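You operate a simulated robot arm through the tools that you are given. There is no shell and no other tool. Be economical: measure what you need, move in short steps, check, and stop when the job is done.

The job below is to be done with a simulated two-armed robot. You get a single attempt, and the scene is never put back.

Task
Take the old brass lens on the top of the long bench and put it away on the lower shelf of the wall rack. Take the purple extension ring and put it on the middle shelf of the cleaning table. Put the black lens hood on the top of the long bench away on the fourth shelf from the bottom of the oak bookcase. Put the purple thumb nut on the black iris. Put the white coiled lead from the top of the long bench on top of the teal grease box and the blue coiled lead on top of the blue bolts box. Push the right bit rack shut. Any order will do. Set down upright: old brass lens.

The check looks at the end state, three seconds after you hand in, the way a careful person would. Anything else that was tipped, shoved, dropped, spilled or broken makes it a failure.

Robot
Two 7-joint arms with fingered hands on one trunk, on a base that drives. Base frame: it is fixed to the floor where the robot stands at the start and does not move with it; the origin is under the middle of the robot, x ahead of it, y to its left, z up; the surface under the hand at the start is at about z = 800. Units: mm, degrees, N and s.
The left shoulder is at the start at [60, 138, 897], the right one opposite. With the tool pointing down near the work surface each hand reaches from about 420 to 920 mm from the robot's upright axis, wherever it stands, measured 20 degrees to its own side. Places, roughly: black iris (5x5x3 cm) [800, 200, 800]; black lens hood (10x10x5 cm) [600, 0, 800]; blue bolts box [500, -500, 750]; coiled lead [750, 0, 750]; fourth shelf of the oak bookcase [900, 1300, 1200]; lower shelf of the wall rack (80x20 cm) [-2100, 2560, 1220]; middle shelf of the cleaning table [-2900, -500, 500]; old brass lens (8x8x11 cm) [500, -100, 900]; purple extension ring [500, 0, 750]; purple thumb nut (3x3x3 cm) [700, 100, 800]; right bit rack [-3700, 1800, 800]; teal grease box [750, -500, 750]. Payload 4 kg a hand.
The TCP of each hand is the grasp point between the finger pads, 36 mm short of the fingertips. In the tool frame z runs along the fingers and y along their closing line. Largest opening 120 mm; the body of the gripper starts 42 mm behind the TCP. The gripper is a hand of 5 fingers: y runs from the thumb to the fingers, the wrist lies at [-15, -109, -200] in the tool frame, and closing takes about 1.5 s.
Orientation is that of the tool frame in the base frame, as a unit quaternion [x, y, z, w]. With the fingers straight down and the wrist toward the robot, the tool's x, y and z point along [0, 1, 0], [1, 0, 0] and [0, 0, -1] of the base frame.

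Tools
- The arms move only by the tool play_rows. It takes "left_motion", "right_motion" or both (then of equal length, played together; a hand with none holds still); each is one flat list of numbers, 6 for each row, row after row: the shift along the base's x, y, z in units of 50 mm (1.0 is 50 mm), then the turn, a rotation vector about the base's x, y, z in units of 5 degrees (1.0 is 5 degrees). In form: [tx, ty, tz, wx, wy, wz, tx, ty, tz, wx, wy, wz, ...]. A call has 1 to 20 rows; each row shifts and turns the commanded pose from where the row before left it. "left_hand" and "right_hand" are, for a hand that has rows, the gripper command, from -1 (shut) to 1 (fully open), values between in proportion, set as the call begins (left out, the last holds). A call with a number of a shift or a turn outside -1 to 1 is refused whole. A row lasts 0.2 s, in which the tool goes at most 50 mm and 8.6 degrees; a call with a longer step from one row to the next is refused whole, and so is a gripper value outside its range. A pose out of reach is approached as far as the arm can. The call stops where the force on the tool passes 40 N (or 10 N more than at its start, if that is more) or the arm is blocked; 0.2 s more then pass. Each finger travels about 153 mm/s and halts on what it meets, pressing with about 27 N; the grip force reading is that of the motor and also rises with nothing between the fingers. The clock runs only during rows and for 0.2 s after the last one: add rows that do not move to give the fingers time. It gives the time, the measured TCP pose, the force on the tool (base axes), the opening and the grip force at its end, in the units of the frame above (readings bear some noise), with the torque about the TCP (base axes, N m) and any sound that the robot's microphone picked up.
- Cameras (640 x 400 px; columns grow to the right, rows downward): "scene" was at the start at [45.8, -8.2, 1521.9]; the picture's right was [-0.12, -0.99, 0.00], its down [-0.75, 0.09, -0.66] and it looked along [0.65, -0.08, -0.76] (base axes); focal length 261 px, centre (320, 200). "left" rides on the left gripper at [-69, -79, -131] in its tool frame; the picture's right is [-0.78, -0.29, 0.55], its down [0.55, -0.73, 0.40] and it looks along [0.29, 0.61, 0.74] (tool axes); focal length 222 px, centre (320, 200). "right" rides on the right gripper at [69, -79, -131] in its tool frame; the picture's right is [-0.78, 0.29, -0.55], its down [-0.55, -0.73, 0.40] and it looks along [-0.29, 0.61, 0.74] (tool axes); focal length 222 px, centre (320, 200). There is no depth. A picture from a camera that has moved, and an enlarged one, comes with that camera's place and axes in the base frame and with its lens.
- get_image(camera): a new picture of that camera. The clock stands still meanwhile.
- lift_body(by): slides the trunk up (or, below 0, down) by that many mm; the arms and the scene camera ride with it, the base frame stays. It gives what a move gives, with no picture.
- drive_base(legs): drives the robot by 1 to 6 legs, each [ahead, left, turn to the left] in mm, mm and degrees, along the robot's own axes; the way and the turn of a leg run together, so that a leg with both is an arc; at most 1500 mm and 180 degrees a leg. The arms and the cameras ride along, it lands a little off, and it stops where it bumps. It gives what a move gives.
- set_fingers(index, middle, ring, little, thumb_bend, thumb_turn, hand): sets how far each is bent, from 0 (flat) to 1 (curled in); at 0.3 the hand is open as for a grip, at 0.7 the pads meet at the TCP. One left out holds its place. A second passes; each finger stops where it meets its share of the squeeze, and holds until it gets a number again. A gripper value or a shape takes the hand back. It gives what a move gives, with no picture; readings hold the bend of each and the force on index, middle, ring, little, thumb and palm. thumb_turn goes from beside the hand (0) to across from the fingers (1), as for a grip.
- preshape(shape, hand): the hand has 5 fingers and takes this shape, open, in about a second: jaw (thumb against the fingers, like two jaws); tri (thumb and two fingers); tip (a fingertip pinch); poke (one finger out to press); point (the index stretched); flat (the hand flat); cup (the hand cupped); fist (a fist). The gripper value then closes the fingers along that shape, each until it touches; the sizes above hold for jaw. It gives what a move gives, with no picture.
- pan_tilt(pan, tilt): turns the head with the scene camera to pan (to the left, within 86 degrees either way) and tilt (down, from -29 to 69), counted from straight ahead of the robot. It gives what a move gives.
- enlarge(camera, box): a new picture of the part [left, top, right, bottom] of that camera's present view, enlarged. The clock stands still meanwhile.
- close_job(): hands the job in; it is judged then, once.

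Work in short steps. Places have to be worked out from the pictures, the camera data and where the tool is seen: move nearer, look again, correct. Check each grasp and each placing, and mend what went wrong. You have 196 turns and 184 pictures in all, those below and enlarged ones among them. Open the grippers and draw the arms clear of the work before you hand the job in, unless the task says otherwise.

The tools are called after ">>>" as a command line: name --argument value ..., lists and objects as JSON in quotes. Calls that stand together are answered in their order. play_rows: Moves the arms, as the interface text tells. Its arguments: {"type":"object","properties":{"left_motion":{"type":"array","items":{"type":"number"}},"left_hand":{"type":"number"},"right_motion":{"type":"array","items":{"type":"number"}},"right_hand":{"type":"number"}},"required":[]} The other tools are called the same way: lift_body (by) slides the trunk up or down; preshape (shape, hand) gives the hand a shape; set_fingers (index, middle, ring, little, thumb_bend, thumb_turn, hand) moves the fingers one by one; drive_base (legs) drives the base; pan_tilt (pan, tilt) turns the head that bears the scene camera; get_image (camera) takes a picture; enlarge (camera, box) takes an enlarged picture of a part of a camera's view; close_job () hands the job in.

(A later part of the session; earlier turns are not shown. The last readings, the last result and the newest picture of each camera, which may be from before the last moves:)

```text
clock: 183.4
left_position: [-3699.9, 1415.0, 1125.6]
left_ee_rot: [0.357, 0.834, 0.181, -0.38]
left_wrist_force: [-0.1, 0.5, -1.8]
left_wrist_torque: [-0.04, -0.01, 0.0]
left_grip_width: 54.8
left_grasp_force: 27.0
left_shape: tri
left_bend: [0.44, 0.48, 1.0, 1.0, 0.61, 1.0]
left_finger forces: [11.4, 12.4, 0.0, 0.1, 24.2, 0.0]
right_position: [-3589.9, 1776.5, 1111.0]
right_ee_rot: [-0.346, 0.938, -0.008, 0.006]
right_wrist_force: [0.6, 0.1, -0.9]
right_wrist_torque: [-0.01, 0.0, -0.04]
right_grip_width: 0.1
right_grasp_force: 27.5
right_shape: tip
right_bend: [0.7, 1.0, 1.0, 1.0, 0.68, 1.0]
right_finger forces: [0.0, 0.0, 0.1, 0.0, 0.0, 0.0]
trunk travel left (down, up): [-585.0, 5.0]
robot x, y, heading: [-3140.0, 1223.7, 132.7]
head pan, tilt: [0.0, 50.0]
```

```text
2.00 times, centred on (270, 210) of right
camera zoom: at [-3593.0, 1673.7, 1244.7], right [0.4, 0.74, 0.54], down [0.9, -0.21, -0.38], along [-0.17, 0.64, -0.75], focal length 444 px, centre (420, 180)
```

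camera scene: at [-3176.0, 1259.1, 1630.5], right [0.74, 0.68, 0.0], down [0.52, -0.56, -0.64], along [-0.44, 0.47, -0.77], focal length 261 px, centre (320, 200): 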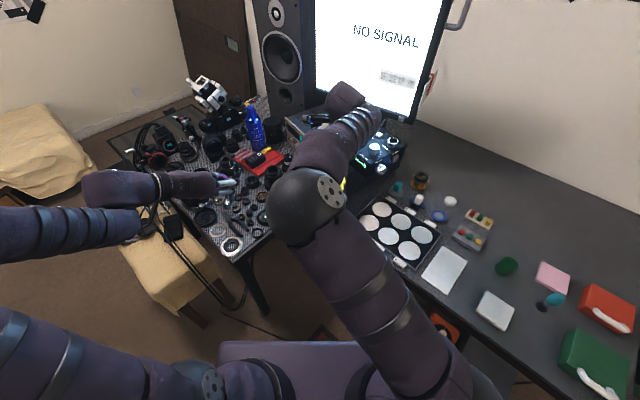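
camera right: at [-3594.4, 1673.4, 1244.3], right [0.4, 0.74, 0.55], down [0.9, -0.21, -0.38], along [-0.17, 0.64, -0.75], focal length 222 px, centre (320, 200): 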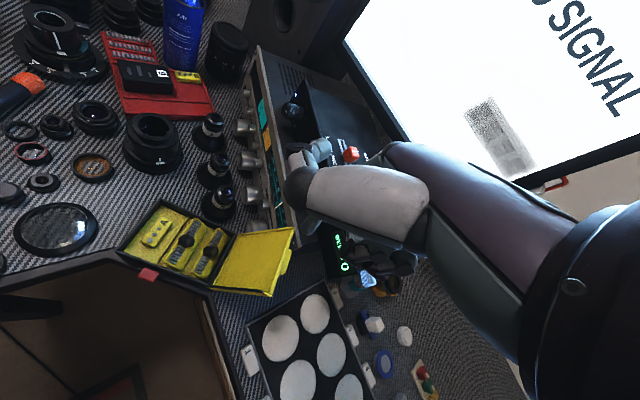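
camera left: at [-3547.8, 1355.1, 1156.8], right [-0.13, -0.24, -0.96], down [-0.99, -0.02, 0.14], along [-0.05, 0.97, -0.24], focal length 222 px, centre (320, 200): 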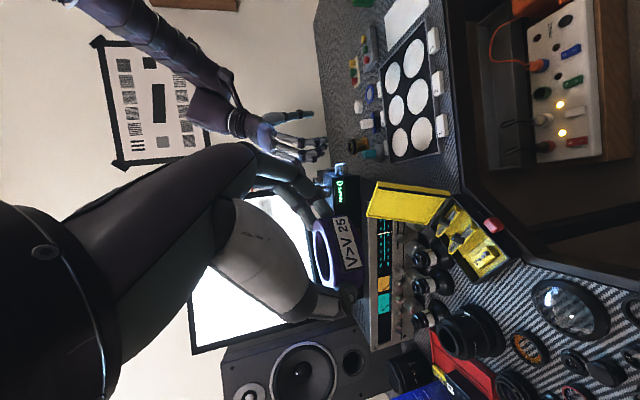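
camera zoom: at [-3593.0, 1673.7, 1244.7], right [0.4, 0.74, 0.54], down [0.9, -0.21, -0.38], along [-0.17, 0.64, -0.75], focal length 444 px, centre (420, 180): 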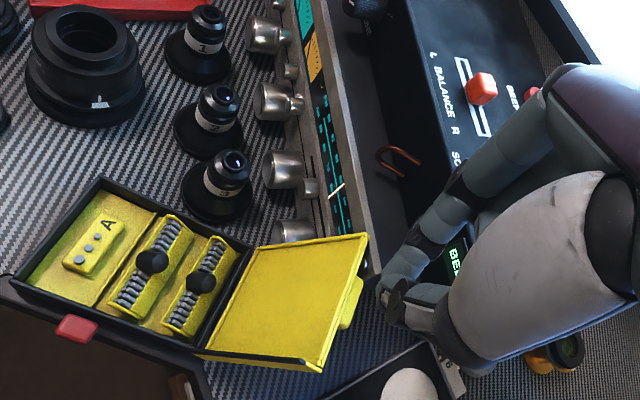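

Knob triangulates to (−3662,1769,776), with the beak tip 36 mm below the TCP. I move above it and come down to TCP z≈860, then look.

>>> play_rows --right_motion '[-0.74, -0.1, 0, 0, 0, 0, -0.74, -0.09, 0, 0, 0, 0, 0, 0, -1, 0, 0, 0, 0, 0, -1, 0, 0, 0, 0, 0, -1, 0, 0, 0, 0, 0, -1, 0, 0, 0, 0, 0, -0.9, 0, 0, 0, 0, 0, 0, 0, 0, 0]'

>>> enlarge --camera "right" --box '[200, 160, 400, 320]'

>>> enlarge --camera "left" --box '[280, 100, 480, 260]'

```text
clock: 185.2
left_position: [-3700.2, 1414.9, 1127.9]
left_ee_rot: [0.356, 0.834, 0.182, -0.381]
left_wrist_force: [-0.2, -0.1, -1.1]
left_wrist_torque: [-0.01, -0.02, 0.02]
left_grip_width: 54.8
left_grasp_force: 27.2
left_shape: tri
left_bend: [0.44, 0.48, 1.0, 1.0, 0.61, 1.0]
left_finger forces: [11.3, 12.4, 0.1, 0.0, 24.2, 0.1]
right_position: [-3661.9, 1767.2, 868.2]
right_ee_rot: [-0.346, 0.938, -0.009, 0.005]
right_wrist_force: [0.4, -0.8, -0.1]
right_wrist_torque: [0.01, -0.01, 0.04]
right_grip_width: 0.0
right_grasp_force: 26.8
right_shape: tip
right_bend: [0.7, 1.0, 1.0, 1.0, 0.68, 1.0]
right_finger forces: [0.0, 0.0, 0.0, 0.0, 0.0, 0.0]
trunk travel left (down, up): [-585.0, 5.0]
robot x, y, heading: [-3142.4, 1223.0, 132.6]
head pan, tilt: [0.0, 50.0]
```

```text
2.50 times, centred on (300, 240) of right
camera zoom: at [-3665.1, 1663.8, 1001.3], right [0.4, 0.74, 0.55], down [0.9, -0.21, -0.38], along [-0.17, 0.64, -0.75], focal length 555 px, centre (370, 100)
```

zoom: 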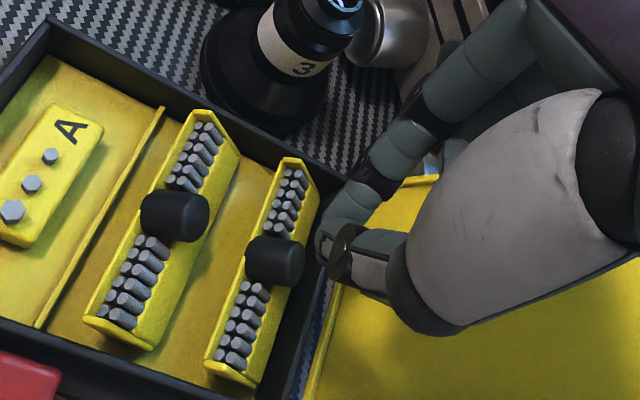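

```text
2.50 times, centred on (380, 180) of left
camera zoom: at [-3659.9, 1253.7, 1156.8], right [-0.13, -0.24, -0.96], down [-0.99, -0.02, 0.14], along [-0.05, 0.97, -0.24], focal length 555 px, centre (170, 250)
```

zoom: 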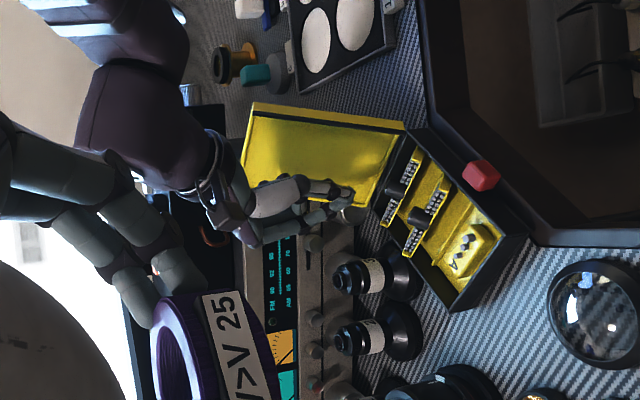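

Beak is over the knob within a few mm. Descend toward contact, then step down-left.

>>> play_rows --right_motion '[-0.06, 0, -0.5, 0, 0, 0, 0, 0, -0.3, 0, 0, 0, 0, 0, 0, 0, 0, 0]'

>>> enlarge --camera "right" --box '[200, 160, 400, 320]'

```text
clock: 186.0
left_position: [-3699.7, 1414.2, 1126.2]
left_ee_rot: [0.357, 0.833, 0.182, -0.381]
left_wrist_force: [-0.1, -0.2, -1.0]
left_wrist_torque: [0.02, 0.0, -0.01]
left_grip_width: 54.8
left_grasp_force: 27.5
left_shape: tri
left_bend: [0.44, 0.48, 1.0, 1.0, 0.61, 1.0]
left_finger forces: [11.2, 12.3, 0.0, 0.0, 24.0, 0.0]
right_position: [-3664.3, 1767.0, 826.0]
right_ee_rot: [-0.346, 0.938, -0.009, 0.007]
right_wrist_force: [0.1, -0.4, -0.2]
right_wrist_torque: [-0.02, 0.02, 0.04]
right_grip_width: 0.0
right_grasp_force: 27.2
right_shape: tip
right_bend: [0.7, 1.0, 1.0, 1.0, 0.68, 1.0]
right_finger forces: [0.0, 0.0, 0.0, 0.2, 0.1, 0.0]
trunk travel left (down, up): [-585.0, 5.0]
robot x, y, heading: [-3143.1, 1224.6, 132.8]
head pan, tilt: [0.0, 50.0]
```

```text
2.50 times, centred on (300, 240) of right
camera zoom: at [-3667.5, 1664.5, 959.5], right [0.4, 0.74, 0.55], down [0.9, -0.21, -0.38], along [-0.17, 0.64, -0.75], focal length 555 px, centre (370, 100)
```

zoom: 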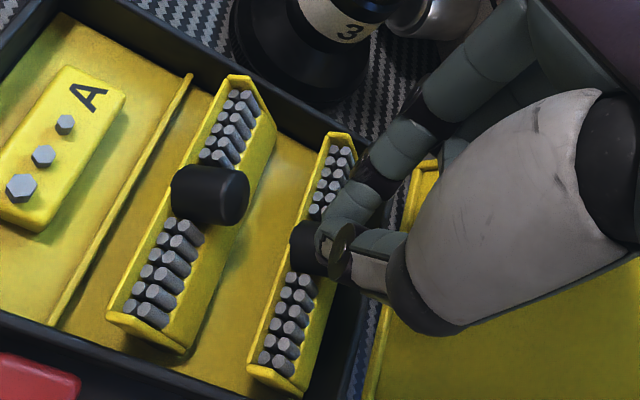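

Just above the knob. Now press: small rows downwards with leftward drift.

>>> play_rows --right_motion '[0, 0, -0.12, 0, 0, 0, -0.04, -0.035, -0.12, 0, 0, 0, -0.05, -0.045, -0.12, 0, 0, 0, 0, 0, 0, 0, 0, 0]'

>>> enlarge --camera "right" --box '[200, 160, 400, 320]'

```text
clock: 187.0
left_position: [-3700.0, 1413.2, 1127.0]
left_ee_rot: [0.356, 0.833, 0.182, -0.382]
left_wrist_force: [-0.9, -0.6, -0.8]
left_wrist_torque: [0.0, -0.04, 0.01]
left_grip_width: 54.9
left_grasp_force: 27.1
left_shape: tri
left_bend: [0.44, 0.48, 1.0, 1.0, 0.61, 1.0]
left_finger forces: [11.3, 12.4, 0.0, 0.0, 24.1, 0.0]
right_position: [-3675.0, 1759.8, 812.5]
right_ee_rot: [-0.348, 0.938, -0.008, 0.004]
right_wrist_force: [-14.4, -11.8, 14.0]
right_wrist_torque: [-0.45, 0.49, 0.02]
right_grip_width: 0.1
right_grasp_force: 26.9
right_shape: tip
right_bend: [0.7, 1.0, 1.0, 1.0, 0.68, 1.0]
right_finger forces: [0.0, 0.1, 0.0, 0.1, 0.1, 0.0]
trunk travel left (down, up): [-585.0, 5.0]
robot x, y, heading: [-3140.6, 1224.6, 132.9]
head pan, tilt: [0.0, 50.0]
```

```text
2.50 times, centred on (300, 240) of right
camera zoom: at [-3676.8, 1657.0, 945.3], right [0.4, 0.74, 0.54], down [0.9, -0.2, -0.38], along [-0.17, 0.64, -0.75], focal length 555 px, centre (370, 100)
```

zoom: 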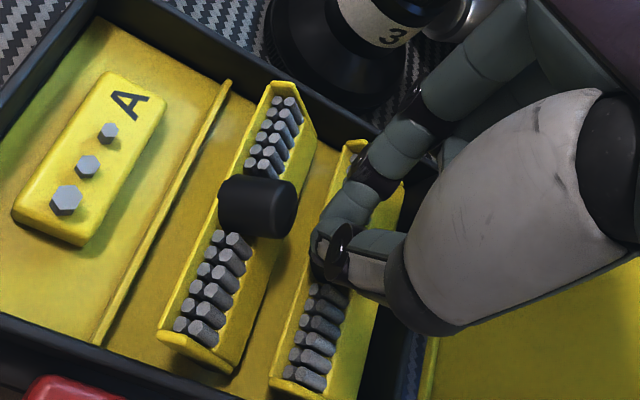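

The right rack seems to have rotated somewhat. I check from the left camera before continuing.

>>> enlarge --camera "left" --box '[400, 120, 460, 180]'

>>> enlarge --camera "scene" --box '[285, 170, 345, 220]'

```text
6.67 times, centred on (430, 150) of left
camera zoom: at [-3660.5, 1251.7, 1156.8], right [-0.13, -0.24, -0.96], down [-0.99, -0.02, 0.14], along [-0.05, 0.97, -0.23], focal length 1481 px, centre (-413, 533)
```

zoom: 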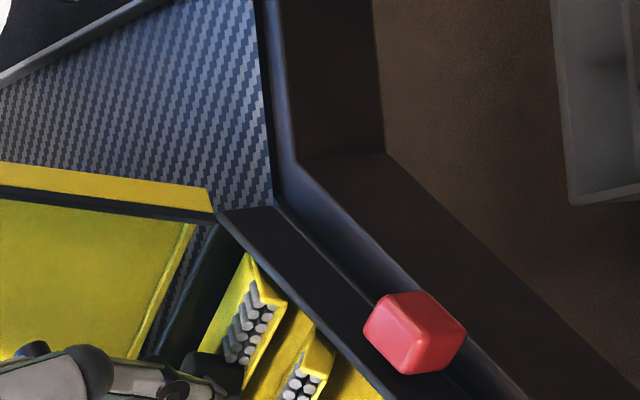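

```text
8.00 times, centred on (315, 195) of scene
camera zoom: at [-3175.4, 1256.9, 1630.7], right [0.73, 0.68, 0.0], down [0.52, -0.56, -0.64], along [-0.44, 0.47, -0.77], focal length 2092 px, centre (360, 240)
```

zoom: 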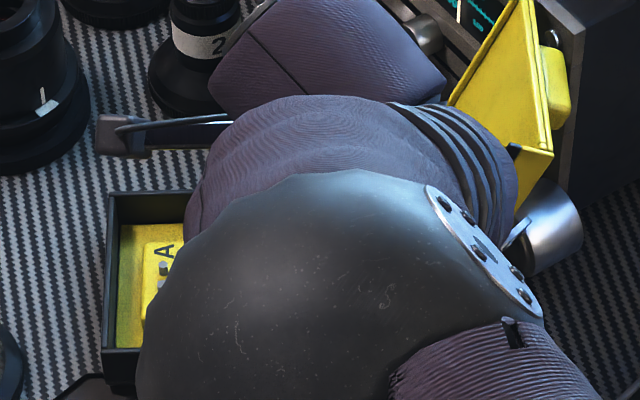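

I lift the beak off and compare the right rack with the left one.

>>> play_rows --right_motion '[0, 0, 0.4, 0, 0, 0, 0.3, 0.25, 0.8, 0, 0, 0, 0.3, 0.25, 0.8, 0, 0, 0, 0, 0, 0, 0, 0, 0]'

>>> enlarge --camera "right" --box '[190, 160, 350, 280]'

```text
clock: 188.0
left_position: [-3699.3, 1414.1, 1127.5]
left_ee_rot: [0.357, 0.833, 0.182, -0.381]
left_wrist_force: [-0.3, -0.1, -0.6]
left_wrist_torque: [-0.03, -0.01, 0.01]
left_grip_width: 54.7
left_grasp_force: 27.4
left_shape: tri
left_bend: [0.44, 0.48, 1.0, 1.0, 0.61, 1.0]
left_finger forces: [11.1, 12.3, 0.1, 0.0, 24.0, 0.0]
right_position: [-3642.5, 1791.0, 904.8]
right_ee_rot: [-0.346, 0.938, -0.009, 0.006]
right_wrist_force: [-0.4, 0.2, -0.3]
right_wrist_torque: [0.0, -0.01, -0.02]
right_grip_width: 0.0
right_grasp_force: 26.6
right_shape: tip
right_bend: [0.7, 1.0, 1.0, 1.0, 0.68, 1.0]
right_finger forces: [0.1, 0.0, 0.1, 0.0, 0.0, 0.1]
trunk travel left (down, up): [-585.0, 5.0]
robot x, y, heading: [-3141.9, 1222.8, 132.9]
head pan, tilt: [0.0, 50.0]
```

```text
3.33 times, centred on (270, 220) of right
camera zoom: at [-3646.0, 1688.8, 1038.7], right [0.4, 0.74, 0.55], down [0.9, -0.21, -0.38], along [-0.17, 0.64, -0.75], focal length 740 px, centre (487, 133)
```

zoom: 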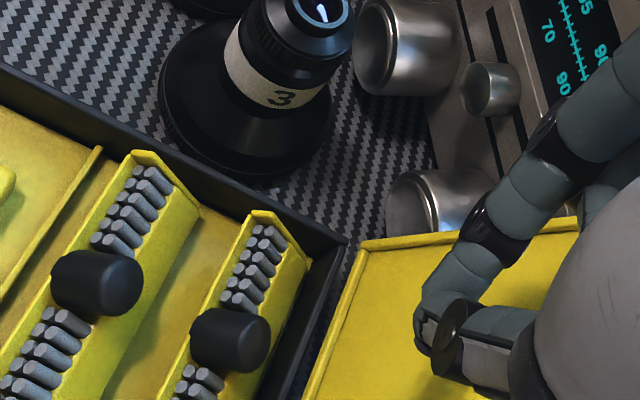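

The knob did not move: my beak had slipped left onto the bit ends, pushing into the hinge. The knob's free end points up-right, so I start further right and push down-left along the fold arc.

>>> play_rows --right_motion '[-0.19, -0.26, -0.5, 0, 0, 0, 0, 0, -0.6, 0, 0, 0, 0, 0, -0.5, 0, 0, 0, 0, 0, 0, 0, 0, 0]'

>>> enlarge --camera "right" --box '[220, 160, 380, 280]'

```text
clock: 189.0
left_position: [-3700.1, 1413.8, 1126.3]
left_ee_rot: [0.357, 0.833, 0.182, -0.381]
left_wrist_force: [0.0, 0.0, -0.8]
left_wrist_torque: [0.01, 0.0, -0.02]
left_grip_width: 54.8
left_grasp_force: 27.4
left_shape: tri
left_bend: [0.44, 0.48, 1.0, 1.0, 0.61, 1.0]
left_finger forces: [11.2, 12.4, 0.1, 0.1, 24.1, 0.0]
right_position: [-3654.0, 1773.5, 827.2]
right_ee_rot: [-0.346, 0.938, -0.01, 0.007]
right_wrist_force: [-0.2, -0.7, -0.1]
right_wrist_torque: [-0.02, 0.0, 0.0]
right_grip_width: 0.0
right_grasp_force: 27.1
right_shape: tip
right_bend: [0.7, 1.0, 1.0, 1.0, 0.68, 1.0]
right_finger forces: [0.0, 0.0, 0.0, 0.0, 0.0, 0.1]
trunk travel left (down, up): [-585.0, 5.0]
robot x, y, heading: [-3139.3, 1226.0, 132.6]
head pan, tilt: [0.0, 50.0]
```

```text
3.33 times, centred on (300, 220) of right
camera zoom: at [-3656.4, 1670.9, 961.3], right [0.4, 0.74, 0.54], down [0.9, -0.21, -0.38], along [-0.17, 0.64, -0.75], focal length 740 px, centre (387, 133)
```

zoom: 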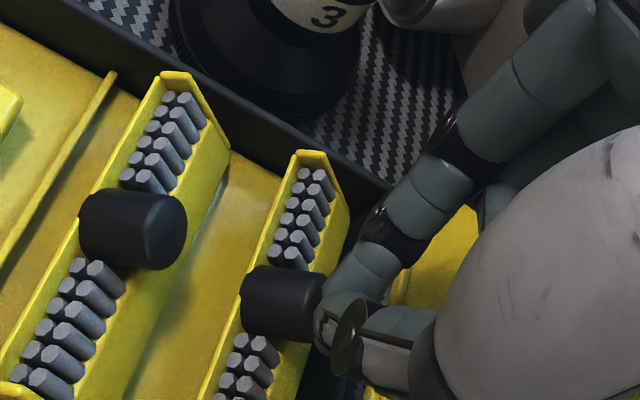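

The beak is just right of the knob's free end. Push down slightly, then left-down in small rows.

>>> play_rows --right_motion '[0, 0, -0.14, 0, 0, 0, -0.06, -0.055, -0.08, 0, 0, 0, -0.06, -0.055, -0.08, 0, 0, 0, -0.06, -0.055, -0.08, 0, 0, 0, 0, 0, 0, 0, 0, 0]'

>>> enlarge --camera "right" --box '[220, 160, 380, 280]'

```text
clock: 190.2
left_position: [-3699.2, 1415.0, 1125.8]
left_ee_rot: [0.357, 0.833, 0.182, -0.381]
left_wrist_force: [-1.5, 0.3, -0.8]
left_wrist_torque: [-0.03, -0.02, 0.01]
left_grip_width: 55.0
left_grasp_force: 27.5
left_shape: tri
left_bend: [0.44, 0.48, 1.0, 1.0, 0.61, 1.0]
left_finger forces: [11.2, 12.5, 0.0, 0.0, 24.1, 0.0]
right_position: [-3659.6, 1767.3, 809.8]
right_ee_rot: [-0.347, 0.938, -0.007, 0.005]
right_wrist_force: [0.3, 0.4, 2.9]
right_wrist_torque: [0.02, 0.01, 0.0]
right_grip_width: 0.0
right_grasp_force: 26.2
right_shape: tip
right_bend: [0.7, 1.0, 1.0, 1.0, 0.68, 1.0]
right_finger forces: [0.0, 0.0, 0.0, 0.0, 0.0, 0.0]
trunk travel left (down, up): [-585.0, 5.0]
robot x, y, heading: [-3142.0, 1222.3, 132.4]
head pan, tilt: [0.0, 50.0]
```

```text
3.33 times, centred on (300, 220) of right
camera zoom: at [-3663.1, 1664.4, 943.2], right [0.4, 0.74, 0.55], down [0.9, -0.21, -0.38], along [-0.17, 0.64, -0.75], focal length 740 px, centre (387, 133)
```

zoom: 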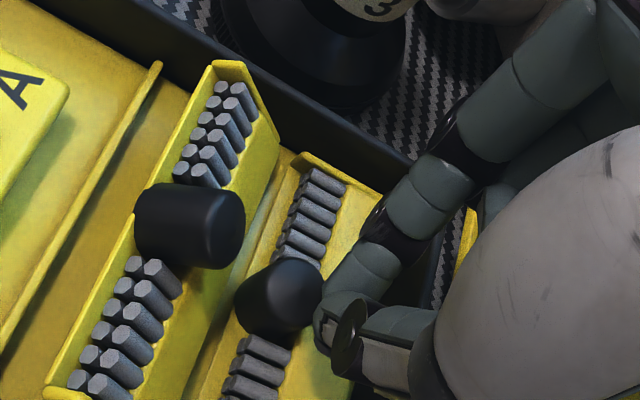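

The rack is folding down. Continue the arc.

>>> play_rows --right_motion '[-0.05, -0.045, -0.08, 0, 0, 0, -0.05, -0.045, -0.08, 0, 0, 0, -0.04, -0.035, -0.1, 0, 0, 0, 0, 0, 0, 0, 0, 0]'

>>> enlarge --camera "right" --box '[220, 160, 380, 280]'

```text
clock: 190.9
left_position: [-3699.2, 1414.1, 1126.5]
left_ee_rot: [0.357, 0.833, 0.183, -0.381]
left_wrist_force: [0.2, 0.6, -1.7]
left_wrist_torque: [-0.03, -0.02, 0.0]
left_grip_width: 54.8
left_grasp_force: 26.7
left_shape: tri
left_bend: [0.44, 0.48, 1.0, 1.0, 0.61, 1.0]
left_finger forces: [11.2, 12.4, 0.0, 0.0, 24.1, 0.0]
right_position: [-3671.3, 1765.5, 808.5]
right_ee_rot: [-0.345, 0.939, -0.002, 0.002]
right_wrist_force: [2.6, -1.9, 17.2]
right_wrist_torque: [-0.11, -0.1, 0.0]
right_grip_width: 0.0
right_grasp_force: 26.7
right_shape: tip
right_bend: [0.7, 1.0, 1.0, 1.0, 0.68, 1.0]
right_finger forces: [0.1, 0.1, 0.0, 0.0, 0.1, 0.0]
trunk travel left (down, up): [-585.0, 5.0]
robot x, y, heading: [-3139.6, 1226.2, 133.0]
head pan, tilt: [0.0, 50.0]
stopped in row 3 (right hand): the force on the tool passed its limit at 43 N (the readings are from after the stop); the commanded pose is now the measured one
```

```text
3.33 times, centred on (300, 220) of right
camera zoom: at [-3672.8, 1661.9, 940.9], right [0.41, 0.73, 0.55], down [0.9, -0.2, -0.39], along [-0.17, 0.65, -0.74], focal length 740 px, centre (387, 133)
```

zoom: 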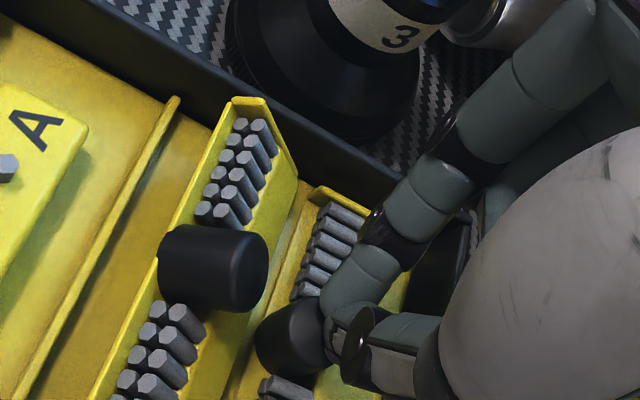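

A hard stop (43 N): perhaps fully shut. I lift away and inspect.

>>> play_rows --right_motion '[0.1, 0.1, 0.5, 0, 0, 0, 0.3, 0.3, 0.8, 0, 0, 0, 0.3, 0.3, 0.8, 0, 0, 0, 0.6, 0.5, 0.4, 0, 0, 0, 0.7, 0.6, 0.3, 0, 0, 0]'

>>> enlarge --camera "right" --box '[120, 160, 320, 280]'

>>> enlarge --camera "scene" --box '[285, 170, 345, 220]'

```text
clock: 192.1
left_position: [-3701.9, 1412.1, 1127.7]
left_ee_rot: [0.356, 0.834, 0.181, -0.381]
left_wrist_force: [0.5, -0.7, -1.0]
left_wrist_torque: [-0.05, 0.02, 0.03]
left_grip_width: 54.6
left_grasp_force: 27.4
left_shape: tri
left_bend: [0.44, 0.48, 1.0, 1.0, 0.61, 1.0]
left_finger forces: [11.1, 12.5, 0.0, 0.1, 24.1, 0.0]
right_position: [-3598.8, 1829.5, 942.2]
right_ee_rot: [-0.358, 0.934, -0.006, -0.011]
right_wrist_force: [-10.6, -9.0, -0.9]
right_wrist_torque: [-0.25, 0.3, -0.03]
right_grip_width: 0.1
right_grasp_force: 27.3
right_shape: tip
right_bend: [0.7, 1.0, 1.0, 1.0, 0.68, 1.0]
right_finger forces: [0.0, 0.0, 0.0, 0.1, 0.1, 0.0]
trunk travel left (down, up): [-585.0, 5.0]
robot x, y, heading: [-3139.9, 1224.2, 132.9]
head pan, tilt: [0.0, 50.0]
stopped in row 5 (right hand): the force on the tool passed its limit at 52 N (the readings are from after the stop); the commanded pose is now the measured one
```

```text
3.20 times, centred on (220, 220) of right
camera zoom: at [-3595.2, 1728.1, 1076.3], right [0.4, 0.75, 0.53], down [0.89, -0.19, -0.41], along [-0.21, 0.63, -0.75], focal length 711 px, centre (640, 136)
```

zoom: 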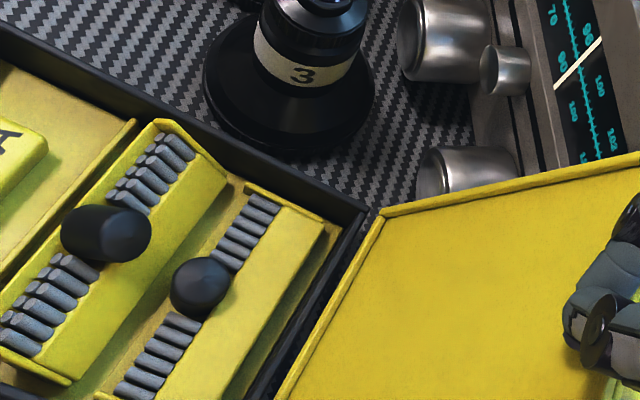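

```text
8.00 times, centred on (315, 195) of scene
camera zoom: at [-3175.5, 1259.0, 1630.5], right [0.73, 0.68, 0.0], down [0.52, -0.56, -0.64], along [-0.44, 0.47, -0.77], focal length 2092 px, centre (360, 240)
```

zoom: 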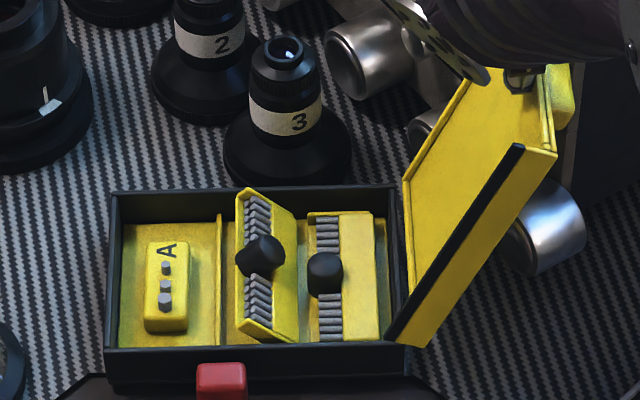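

The right rack now lies flat – shut. My beak touched the lid while leaving; I back off left and straight up.

>>> play_rows --right_motion '[-0.35, -0.3, 0.05, 0, 0, 0, -0.2, -0.15, 0.7, 0, 0, 0, 0, 0, 1, 0, 0, 0, 0, 0, 1, 0, 0, 0, 0, 0, 0.8, 0, 0, 0]'

>>> enlarge --camera "scene" --box '[275, 160, 355, 225]'

```text
clock: 193.3
left_position: [-3699.0, 1413.1, 1127.5]
left_ee_rot: [0.356, 0.834, 0.18, -0.381]
left_wrist_force: [-1.0, 0.2, -1.3]
left_wrist_torque: [-0.02, -0.03, -0.01]
left_grip_width: 54.8
left_grasp_force: 27.2
left_shape: tri
left_bend: [0.44, 0.48, 1.0, 1.0, 0.61, 1.0]
left_finger forces: [11.1, 12.5, 0.0, 0.1, 24.0, 0.0]
right_position: [-3619.0, 1809.6, 1123.2]
right_ee_rot: [-0.356, 0.935, -0.007, -0.008]
right_wrist_force: [0.0, -0.6, 0.6]
right_wrist_torque: [0.0, 0.01, 0.0]
right_grip_width: 0.0
right_grasp_force: 27.3
right_shape: tip
right_bend: [0.7, 1.0, 1.0, 1.0, 0.68, 1.0]
right_finger forces: [0.0, 0.0, 0.0, 0.0, 0.0, 0.0]
trunk travel left (down, up): [-585.0, 5.0]
robot x, y, heading: [-3142.6, 1223.8, 132.6]
head pan, tilt: [0.0, 50.0]
```

```text
6.15 times, centred on (315, 192) of scene
camera zoom: at [-3174.7, 1258.9, 1630.5], right [0.73, 0.68, 0.0], down [0.52, -0.56, -0.64], along [-0.44, 0.47, -0.77], focal length 1609 px, centre (351, 246)
```

zoom: 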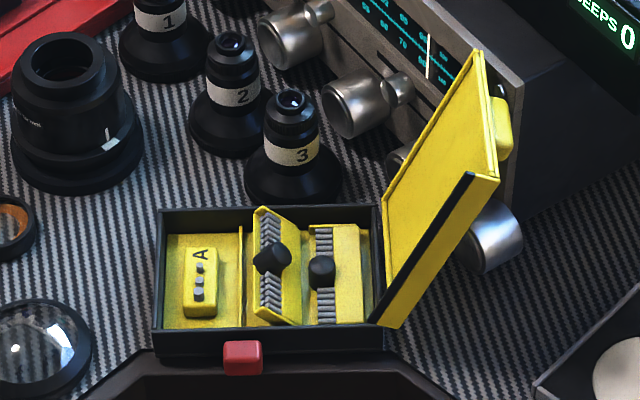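

Bit rack shut, nothing else disturbed. Now back away and turn to face the cleaning table.

>>> drive_base --legs '[[-600, 0, 0], [0, 0, 137]]'

>>> pan_tilt --pan 0 --tilt 30

>>> get_image --camera "scene"

```text
clock: 202.4
left_position: [-2435.1, 291.6, 1127.2]
left_ee_rot: [0.662, -0.619, 0.296, 0.3]
left_wrist_force: [0.4, -0.3, -2.1]
left_wrist_torque: [0.01, 0.0, 0.0]
left_grip_width: 54.6
left_grasp_force: 26.8
left_shape: tri
left_bend: [0.44, 0.48, 1.0, 1.0, 0.61, 1.0]
left_finger forces: [10.3, 12.6, 0.0, 0.0, 23.9, 0.1]
right_position: [-2752.2, 39.2, 1121.5]
right_ee_rot: [1.0, 0.015, 0.01, -0.002]
right_wrist_force: [0.6, -0.2, -0.6]
right_wrist_torque: [0.01, 0.01, 0.03]
right_grip_width: 0.0
right_grasp_force: 27.1
right_shape: tip
right_bend: [0.7, 1.0, 1.0, 1.0, 0.68, 1.0]
right_finger forces: [0.1, 0.0, 0.0, 0.0, 0.0, 0.0]
trunk travel left (down, up): [-585.0, 5.0]
robot x, y, heading: [-2740.1, 794.0, -87.3]
head pan, tilt: [0.0, 50.0]
```

```text
clock: 203.2
left_position: [-2434.6, 290.2, 1126.5]
left_ee_rot: [0.662, -0.619, 0.296, 0.301]
left_wrist_force: [0.1, 0.8, -1.8]
left_wrist_torque: [0.03, 0.03, 0.02]
left_grip_width: 54.3
left_grasp_force: 26.6
left_shape: tri
left_bend: [0.44, 0.48, 1.0, 1.0, 0.61, 1.0]
left_finger forces: [10.3, 12.5, 0.1, 0.0, 23.9, 0.0]
right_position: [-2751.2, 39.0, 1121.5]
right_ee_rot: [1.0, 0.015, 0.011, -0.001]
right_wrist_force: [0.6, 0.2, -0.8]
right_wrist_torque: [-0.01, 0.01, 0.02]
right_grip_width: 0.0
right_grasp_force: 27.3
right_shape: tip
right_bend: [0.7, 1.0, 1.0, 1.0, 0.68, 1.0]
right_finger forces: [0.1, 0.0, 0.0, 0.1, 0.0, 0.0]
trunk travel left (down, up): [-585.0, 5.0]
robot x, y, heading: [-2741.6, 795.9, -87.2]
head pan, tilt: [0.0, 30.0]
```

```text
43 pictures are left
camera scene: at [-2739.9, 736.1, 1660.0], right [-1.0, -0.05, 0.0], down [-0.02, 0.5, -0.87], along [0.04, -0.86, -0.5], focal length 261 px, centre (320, 200)
```

scene: 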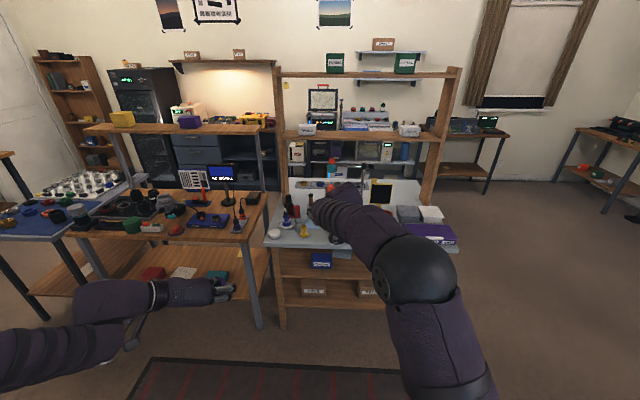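

The cleaning table's middle shelf (z≈500, front y≈−355) has a blue box near x −2690 and a free area left of it. I tuck the right arm back and lower the trunk 400 mm.

>>> play_rows --right_motion '[-0.5, 0.75, 0.2, 0, 0, 0, -0.5, 0.75, 0.2, 0, 0, 0, -0.5, 0.75, 0.2, 0, 0, 0, -0.5, 0.75, 0.2, 0, 0, 0, -0.5, 0.75, 0.2, 0, 0, 0, -0.5, 0.75, 0.2, 0, 0, 0, -0.5, 0.75, 0.2, 0, 0, 0]'

>>> lift_body --by -400

>>> pan_tilt --pan 0 --tilt 30

>>> get_image --camera "scene"

```text
clock: 204.8
left_position: [-2431.7, 293.1, 1127.2]
left_ee_rot: [0.662, -0.619, 0.296, 0.301]
left_wrist_force: [0.6, 0.6, -0.8]
left_wrist_torque: [-0.01, 0.01, -0.01]
left_grip_width: 54.8
left_grasp_force: 27.1
left_shape: tri
left_bend: [0.44, 0.48, 1.0, 1.0, 0.61, 1.0]
left_finger forces: [10.4, 12.5, 0.0, 0.0, 24.0, 0.0]
right_position: [-2923.9, 303.8, 1192.8]
right_ee_rot: [1.0, 0.015, 0.009, -0.003]
right_wrist_force: [-1.0, 0.6, -0.6]
right_wrist_torque: [-0.07, 0.01, -0.04]
right_grip_width: 0.0
right_grasp_force: 27.5
right_shape: tip
right_bend: [0.7, 1.0, 1.0, 1.0, 0.68, 1.0]
right_finger forces: [0.1, 0.0, 0.0, 0.0, 0.1, 0.1]
trunk travel left (down, up): [-585.0, 5.0]
robot x, y, heading: [-2735.3, 793.1, -87.2]
head pan, tilt: [0.0, 30.0]
```

```text
clock: 208.7
left_position: [-2435.2, 290.4, 726.2]
left_ee_rot: [0.662, -0.619, 0.297, 0.3]
left_wrist_force: [-0.3, -0.1, -0.4]
left_wrist_torque: [0.04, -0.02, 0.04]
left_grip_width: 54.9
left_grasp_force: 27.0
left_shape: tri
left_bend: [0.44, 0.48, 1.0, 1.0, 0.61, 1.0]
left_finger forces: [10.3, 12.6, 0.0, 0.0, 23.9, 0.1]
right_position: [-2927.2, 300.8, 791.8]
right_ee_rot: [1.0, 0.015, 0.01, -0.002]
right_wrist_force: [-0.4, 0.0, -0.6]
right_wrist_torque: [-0.02, -0.01, -0.01]
right_grip_width: 0.0
right_grasp_force: 27.1
right_shape: tip
right_bend: [0.7, 1.0, 1.0, 1.0, 0.68, 1.0]
right_finger forces: [0.0, 0.0, 0.0, 0.1, 0.0, 0.0]
trunk travel left (down, up): [-185.0, 405.0]
robot x, y, heading: [-2740.0, 798.8, -87.1]
head pan, tilt: [0.0, 30.0]
```

```text
clock: 209.3
left_position: [-2435.6, 291.9, 726.1]
left_ee_rot: [0.662, -0.619, 0.296, 0.301]
left_wrist_force: [-0.2, -0.8, -0.7]
left_wrist_torque: [0.04, -0.01, 0.03]
left_grip_width: 54.7
left_grasp_force: 27.0
left_shape: tri
left_bend: [0.44, 0.48, 1.0, 1.0, 0.61, 1.0]
left_finger forces: [10.3, 12.6, 0.0, 0.0, 23.9, 0.0]
right_position: [-2926.3, 299.4, 792.9]
right_ee_rot: [1.0, 0.015, 0.011, -0.002]
right_wrist_force: [0.1, 0.4, 0.1]
right_wrist_torque: [0.02, 0.01, 0.01]
right_grip_width: 0.0
right_grasp_force: 27.0
right_shape: tip
right_bend: [0.7, 1.0, 1.0, 1.0, 0.68, 1.0]
right_finger forces: [0.0, 0.0, 0.1, 0.0, 0.0, 0.0]
trunk travel left (down, up): [-185.0, 405.0]
robot x, y, heading: [-2742.3, 797.3, -87.2]
head pan, tilt: [0.0, 30.0]
```

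```text
42 pictures are left
camera scene: at [-2740.0, 736.2, 1260.1], right [-1.0, -0.05, 0.0], down [-0.02, 0.5, -0.87], along [0.04, -0.86, -0.5], focal length 261 px, centre (320, 200)
```

scene: 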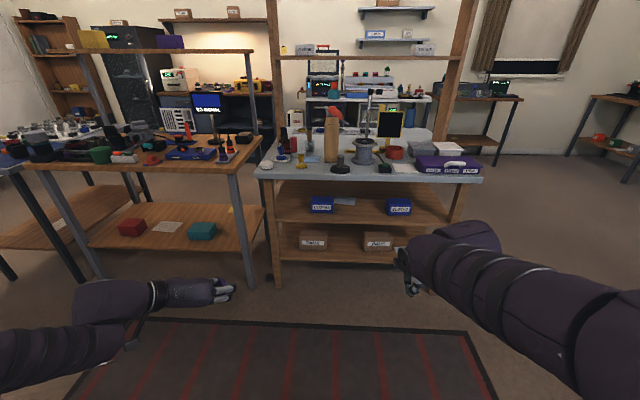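

I see the middle shelf clearly: free space between the two blue boxes, around x −2900, front. I shift right 240 mm, square up, lower 150 more, and approach.

>>> drive_base --legs '[[0, -240, -2.8], [480, 0, 0]]'

>>> lift_body --by -150

>>> pan_tilt --pan 0 --tilt 40

>>> get_image --camera "scene"

```text
clock: 213.5
left_position: [-2703.8, -205.6, 727.0]
left_ee_rot: [0.646, -0.636, 0.289, 0.307]
left_wrist_force: [0.0, 0.0, -1.1]
left_wrist_torque: [0.0, -0.01, 0.0]
left_grip_width: 54.6
left_grasp_force: 27.0
left_shape: tri
left_bend: [0.44, 0.48, 1.0, 1.0, 0.61, 1.0]
left_finger forces: [10.2, 12.6, 0.0, 0.0, 23.8, 0.0]
right_position: [-3193.4, -173.7, 793.6]
right_ee_rot: [1.0, -0.01, 0.01, -0.002]
right_wrist_force: [-0.4, 0.1, -0.9]
right_wrist_torque: [0.01, -0.03, -0.02]
right_grip_width: 0.0
right_grasp_force: 26.7
right_shape: tip
right_bend: [0.7, 1.0, 1.0, 1.0, 0.68, 1.0]
right_finger forces: [0.0, 0.0, 0.0, 0.0, 0.1, 0.1]
trunk travel left (down, up): [-185.0, 405.0]
robot x, y, heading: [-2984.9, 313.2, -90.1]
head pan, tilt: [0.0, 30.0]
```

```text
clock: 215.3
left_position: [-2704.0, -206.2, 576.3]
left_ee_rot: [0.646, -0.636, 0.289, 0.308]
left_wrist_force: [0.3, 0.7, -1.1]
left_wrist_torque: [0.02, -0.02, 0.0]
left_grip_width: 54.6
left_grasp_force: 27.1
left_shape: tri
left_bend: [0.44, 0.48, 1.0, 1.0, 0.61, 1.0]
left_finger forces: [10.3, 12.5, 0.1, 0.0, 23.9, 0.0]
right_position: [-3193.6, -172.9, 642.1]
right_ee_rot: [1.0, -0.01, 0.01, -0.001]
right_wrist_force: [-1.2, 0.3, -0.2]
right_wrist_torque: [-0.02, -0.02, 0.01]
right_grip_width: 0.0
right_grasp_force: 27.4
right_shape: tip
right_bend: [0.7, 1.0, 1.0, 1.0, 0.68, 1.0]
right_finger forces: [0.1, 0.0, 0.0, 0.0, 0.0, 0.0]
trunk travel left (down, up): [-35.0, 555.0]
robot x, y, heading: [-2982.0, 311.2, -89.9]
head pan, tilt: [0.0, 30.0]
```

```text
clock: 216.0
left_position: [-2702.7, -205.7, 577.8]
left_ee_rot: [0.647, -0.635, 0.289, 0.307]
left_wrist_force: [-0.5, 0.3, -0.8]
left_wrist_torque: [0.04, 0.01, -0.02]
left_grip_width: 54.5
left_grasp_force: 27.2
left_shape: tri
left_bend: [0.44, 0.48, 1.0, 1.0, 0.61, 1.0]
left_finger forces: [10.3, 12.5, 0.0, 0.0, 24.0, 0.0]
right_position: [-3194.1, -171.7, 643.1]
right_ee_rot: [1.0, -0.01, 0.011, -0.002]
right_wrist_force: [-0.3, -1.0, 0.6]
right_wrist_torque: [0.0, -0.03, 0.02]
right_grip_width: 0.1
right_grasp_force: 26.8
right_shape: tip
right_bend: [0.7, 1.0, 1.0, 1.0, 0.68, 1.0]
right_finger forces: [0.1, 0.0, 0.0, 0.0, 0.0, 0.0]
trunk travel left (down, up): [-35.0, 555.0]
robot x, y, heading: [-2982.3, 311.5, -89.7]
head pan, tilt: [0.0, 40.0]
```

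```text
41 pictures are left
camera scene: at [-2986.6, 258.4, 1094.8], right [-1.0, 0.0, 0.0], down [0.0, 0.64, -0.77], along [0.0, -0.77, -0.64], focal length 261 px, centre (320, 200)
```

scene: 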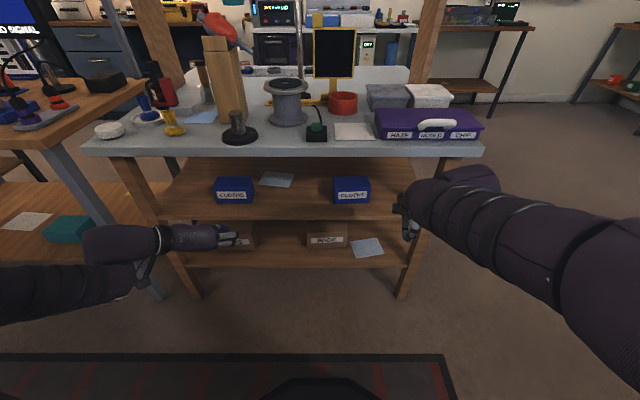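

Ring in front of the table. I shift to x≈−2890 and move partly in, then check.

>>> play_rows --left_motion '[-0.94, 0, 0, 0, 0, 0, -0.94, 0, 0, 0, 0, 0, -0.94, 0, 0, 0, 0, 0, -0.92, 0, 0, 0, 0, 0, 0, -0.7, -0.1, 0, 0, 0, 0, -0.7, -0.1, 0, 0, 0, 0, 0, 0, 0, 0, 0]'

>>> get_image --camera "scene"

>>> get_image --camera "left"

```text
clock: 217.6
left_position: [-2893.1, -279.0, 566.0]
left_ee_rot: [0.647, -0.635, 0.289, 0.307]
left_wrist_force: [0.2, 0.3, -0.6]
left_wrist_torque: [0.02, -0.03, -0.01]
left_grip_width: 54.8
left_grasp_force: 27.2
left_shape: tri
left_bend: [0.44, 0.48, 1.0, 1.0, 0.61, 1.0]
left_finger forces: [10.2, 13.0, 0.0, 0.0, 24.1, 0.1]
right_position: [-3193.8, -173.9, 642.5]
right_ee_rot: [1.0, -0.01, 0.01, -0.002]
right_wrist_force: [-0.4, -0.3, -0.2]
right_wrist_torque: [0.01, 0.01, 0.0]
right_grip_width: 0.0
right_grasp_force: 27.1
right_shape: tip
right_bend: [0.7, 1.0, 1.0, 1.0, 0.68, 1.0]
right_finger forces: [0.1, 0.0, 0.0, 0.0, 0.0, 0.0]
trunk travel left (down, up): [-35.0, 555.0]
robot x, y, heading: [-2986.2, 311.4, -89.9]
head pan, tilt: [0.0, 40.0]
```

```text
40 pictures are left
camera scene: at [-2986.6, 258.4, 1094.7], right [-1.0, 0.0, 0.0], down [0.0, 0.64, -0.77], along [0.0, -0.77, -0.64], focal length 261 px, centre (320, 200)
```

scene: 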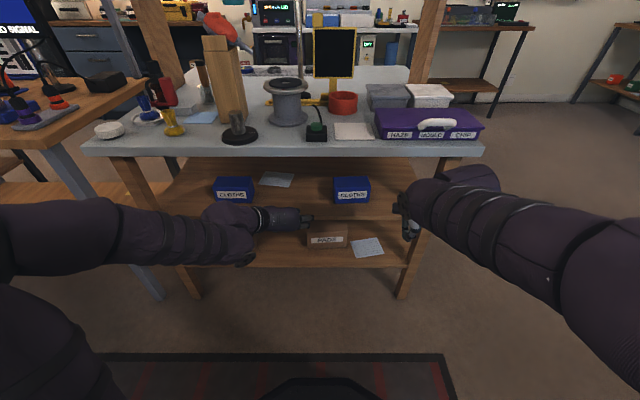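

```text
39 pictures are left
camera left: at [-2814.5, -133.3, 596.0], right [0.26, 0.09, -0.96], down [0.74, -0.66, 0.14], along [-0.62, -0.75, -0.24], focal length 222 px, centre (320, 200)
```

left: 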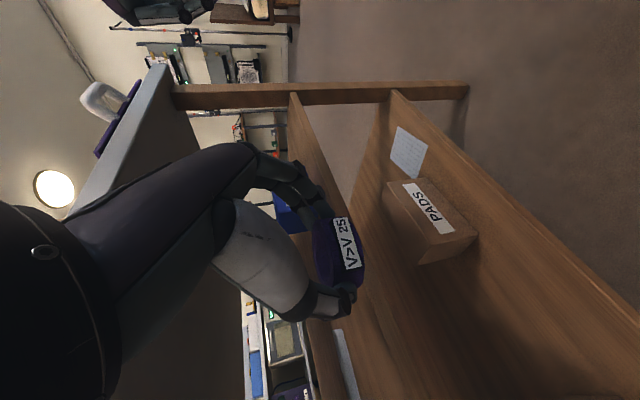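

Ring bottom is ~28 mm above the shelf level. Move in 115 mm.

>>> play_rows --left_motion '[0, -0.8, 0, 0, 0, 0, 0, -0.8, 0, 0, 0, 0, 0, -0.75, 0, 0, 0, 0, 0, 0, 0, 0, 0, 0]'

>>> get_image --camera "left"

>>> enlarge --camera "scene" --box '[200, 140, 400, 260]'

```text
clock: 218.6
left_position: [-2892.6, -396.0, 565.6]
left_ee_rot: [0.647, -0.635, 0.289, 0.307]
left_wrist_force: [0.0, -0.7, -0.9]
left_wrist_torque: [0.03, -0.01, -0.02]
left_grip_width: 54.3
left_grasp_force: 27.0
left_shape: tri
left_bend: [0.44, 0.48, 1.0, 1.0, 0.61, 1.0]
left_finger forces: [10.4, 12.9, 0.1, 0.0, 24.1, 0.0]
right_position: [-3194.1, -173.1, 642.5]
right_ee_rot: [1.0, -0.01, 0.01, -0.001]
right_wrist_force: [0.4, -0.2, 0.1]
right_wrist_torque: [-0.02, 0.02, 0.0]
right_grip_width: 0.0
right_grasp_force: 26.7
right_shape: tip
right_bend: [0.7, 1.0, 1.0, 1.0, 0.68, 1.0]
right_finger forces: [0.0, 0.0, 0.0, 0.1, 0.1, 0.1]
trunk travel left (down, up): [-35.0, 555.0]
robot x, y, heading: [-2982.0, 311.5, -90.0]
head pan, tilt: [0.0, 40.0]
```

```text
38 pictures are left
camera left: at [-2812.8, -250.6, 595.8], right [0.26, 0.09, -0.96], down [0.74, -0.66, 0.14], along [-0.62, -0.75, -0.24], focal length 222 px, centre (320, 200)
```

left: 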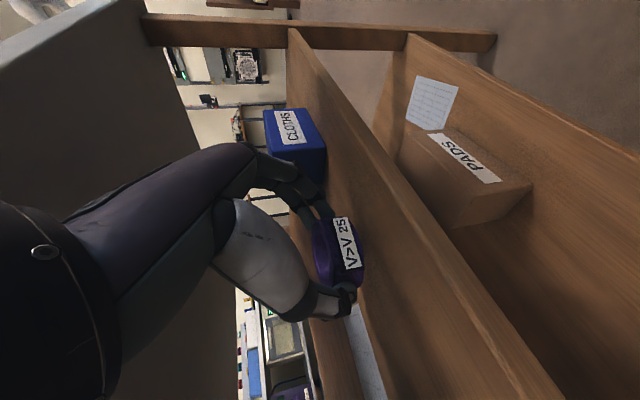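

```text
3.20 times, centred on (300, 200) of scene
camera zoom: at [-2986.6, 258.3, 1094.7], right [-1.0, 0.0, 0.0], down [0.0, 0.64, -0.77], along [0.0, -0.77, -0.64], focal length 837 px, centre (384, 200)
```

zoom: 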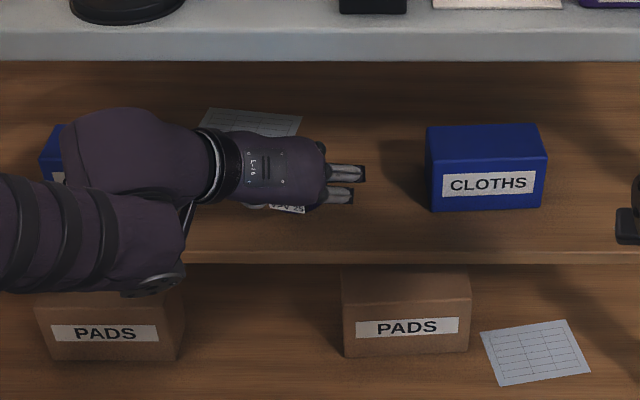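

Ring is over the free shelf area. Lower 22 mm, then small steps.

>>> play_rows --left_motion '[0, 0, -0.3, 0, 0, 0, 0, 0, -0.14, 0, 0, 0, 0, 0, 0, 0, 0, 0]'

>>> play_rows --left_motion '[0, 0, -0.08, 0, 0, 0, 0, 0, 0, 0, 0, 0]'

```text
clock: 219.4
left_position: [-2891.1, -395.2, 545.3]
left_ee_rot: [0.647, -0.634, 0.29, 0.308]
left_wrist_force: [-1.2, -0.8, 1.6]
left_wrist_torque: [0.04, -0.02, 0.0]
left_grip_width: 54.7
left_grasp_force: 27.4
left_shape: tri
left_bend: [0.44, 0.48, 1.0, 1.0, 0.61, 1.0]
left_finger forces: [11.4, 13.2, 0.1, 0.0, 24.3, 0.0]
right_position: [-3195.2, -171.6, 642.9]
right_ee_rot: [1.0, -0.01, 0.011, -0.002]
right_wrist_force: [-1.2, -0.8, -0.6]
right_wrist_torque: [-0.04, 0.0, -0.02]
right_grip_width: 0.0
right_grasp_force: 27.2
right_shape: tip
right_bend: [0.7, 1.0, 1.0, 1.0, 0.68, 1.0]
right_finger forces: [0.0, 0.1, 0.0, 0.0, 0.0, 0.0]
trunk travel left (down, up): [-35.0, 555.0]
robot x, y, heading: [-2982.1, 313.4, -89.8]
head pan, tilt: [0.0, 40.0]
```

```text
clock: 220.0
left_position: [-2891.5, -394.8, 541.7]
left_ee_rot: [0.646, -0.634, 0.289, 0.311]
left_wrist_force: [0.8, -0.6, 12.8]
left_wrist_torque: [-0.29, 0.25, 0.01]
left_grip_width: 54.6
left_grasp_force: 27.1
left_shape: tri
left_bend: [0.44, 0.47, 1.0, 1.0, 0.61, 1.0]
left_finger forces: [12.2, 13.3, 0.1, 0.0, 26.5, 0.0]
right_position: [-3193.3, -172.9, 643.6]
right_ee_rot: [1.0, -0.009, 0.01, -0.002]
right_wrist_force: [-0.2, 0.2, -0.2]
right_wrist_torque: [0.01, -0.01, -0.02]
right_grip_width: 0.1
right_grasp_force: 26.8
right_shape: tip
right_bend: [0.7, 1.0, 1.0, 1.0, 0.68, 1.0]
right_finger forces: [0.0, 0.0, 0.0, 0.1, 0.0, 0.0]
trunk travel left (down, up): [-35.0, 555.0]
robot x, y, heading: [-2985.6, 312.4, -89.7]
head pan, tilt: [0.0, 40.0]
```

Contact (13 N). Relieve 1 mm, then open and look.

>>> play_rows --left_motion '[0, 0, 0.03, 0, 0, 0, 0, 0, 0, 0, 0, 0, 0, 0, 0, 0, 0, 0, 0, 0, 0, 0, 0, 0]' --left_hand 0.5

>>> get_image --camera "left"

```text
clock: 221.0
left_position: [-2890.0, -393.8, 540.2]
left_ee_rot: [0.647, -0.635, 0.289, 0.308]
left_wrist_force: [0.7, -0.2, 3.1]
left_wrist_torque: [-0.08, 0.14, 0.02]
left_grip_width: 88.6
left_grasp_force: 0.1
left_shape: tri
left_bend: [0.34, 0.37, 0.99, 0.99, 0.4, 0.99]
left_finger forces: [3.1, 0.0, 0.1, 0.1, 0.0, 0.0]
right_position: [-3193.7, -172.2, 642.8]
right_ee_rot: [1.0, -0.009, 0.011, -0.002]
right_wrist_force: [0.6, 0.1, -0.9]
right_wrist_torque: [0.0, -0.01, -0.01]
right_grip_width: 0.0
right_grasp_force: 26.7
right_shape: tip
right_bend: [0.7, 1.0, 1.0, 1.0, 0.68, 1.0]
right_finger forces: [0.1, 0.0, 0.1, 0.1, 0.0, 0.0]
trunk travel left (down, up): [-35.0, 555.0]
robot x, y, heading: [-2984.7, 316.7, -90.0]
head pan, tilt: [0.0, 40.0]
```

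```text
36 pictures are left
camera left: at [-2811.0, -248.8, 570.6], right [0.26, 0.09, -0.96], down [0.74, -0.66, 0.14], along [-0.62, -0.75, -0.24], focal length 222 px, centre (320, 200)
```

left: 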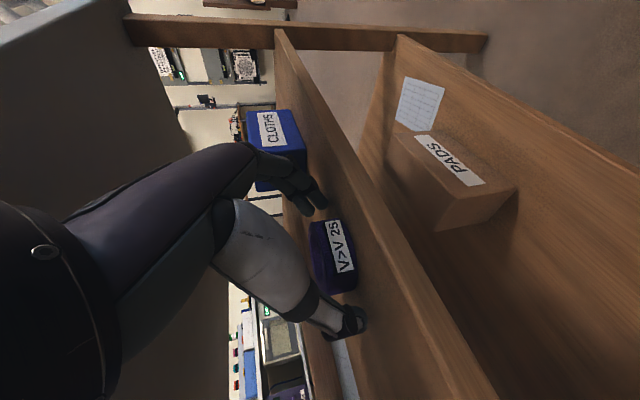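

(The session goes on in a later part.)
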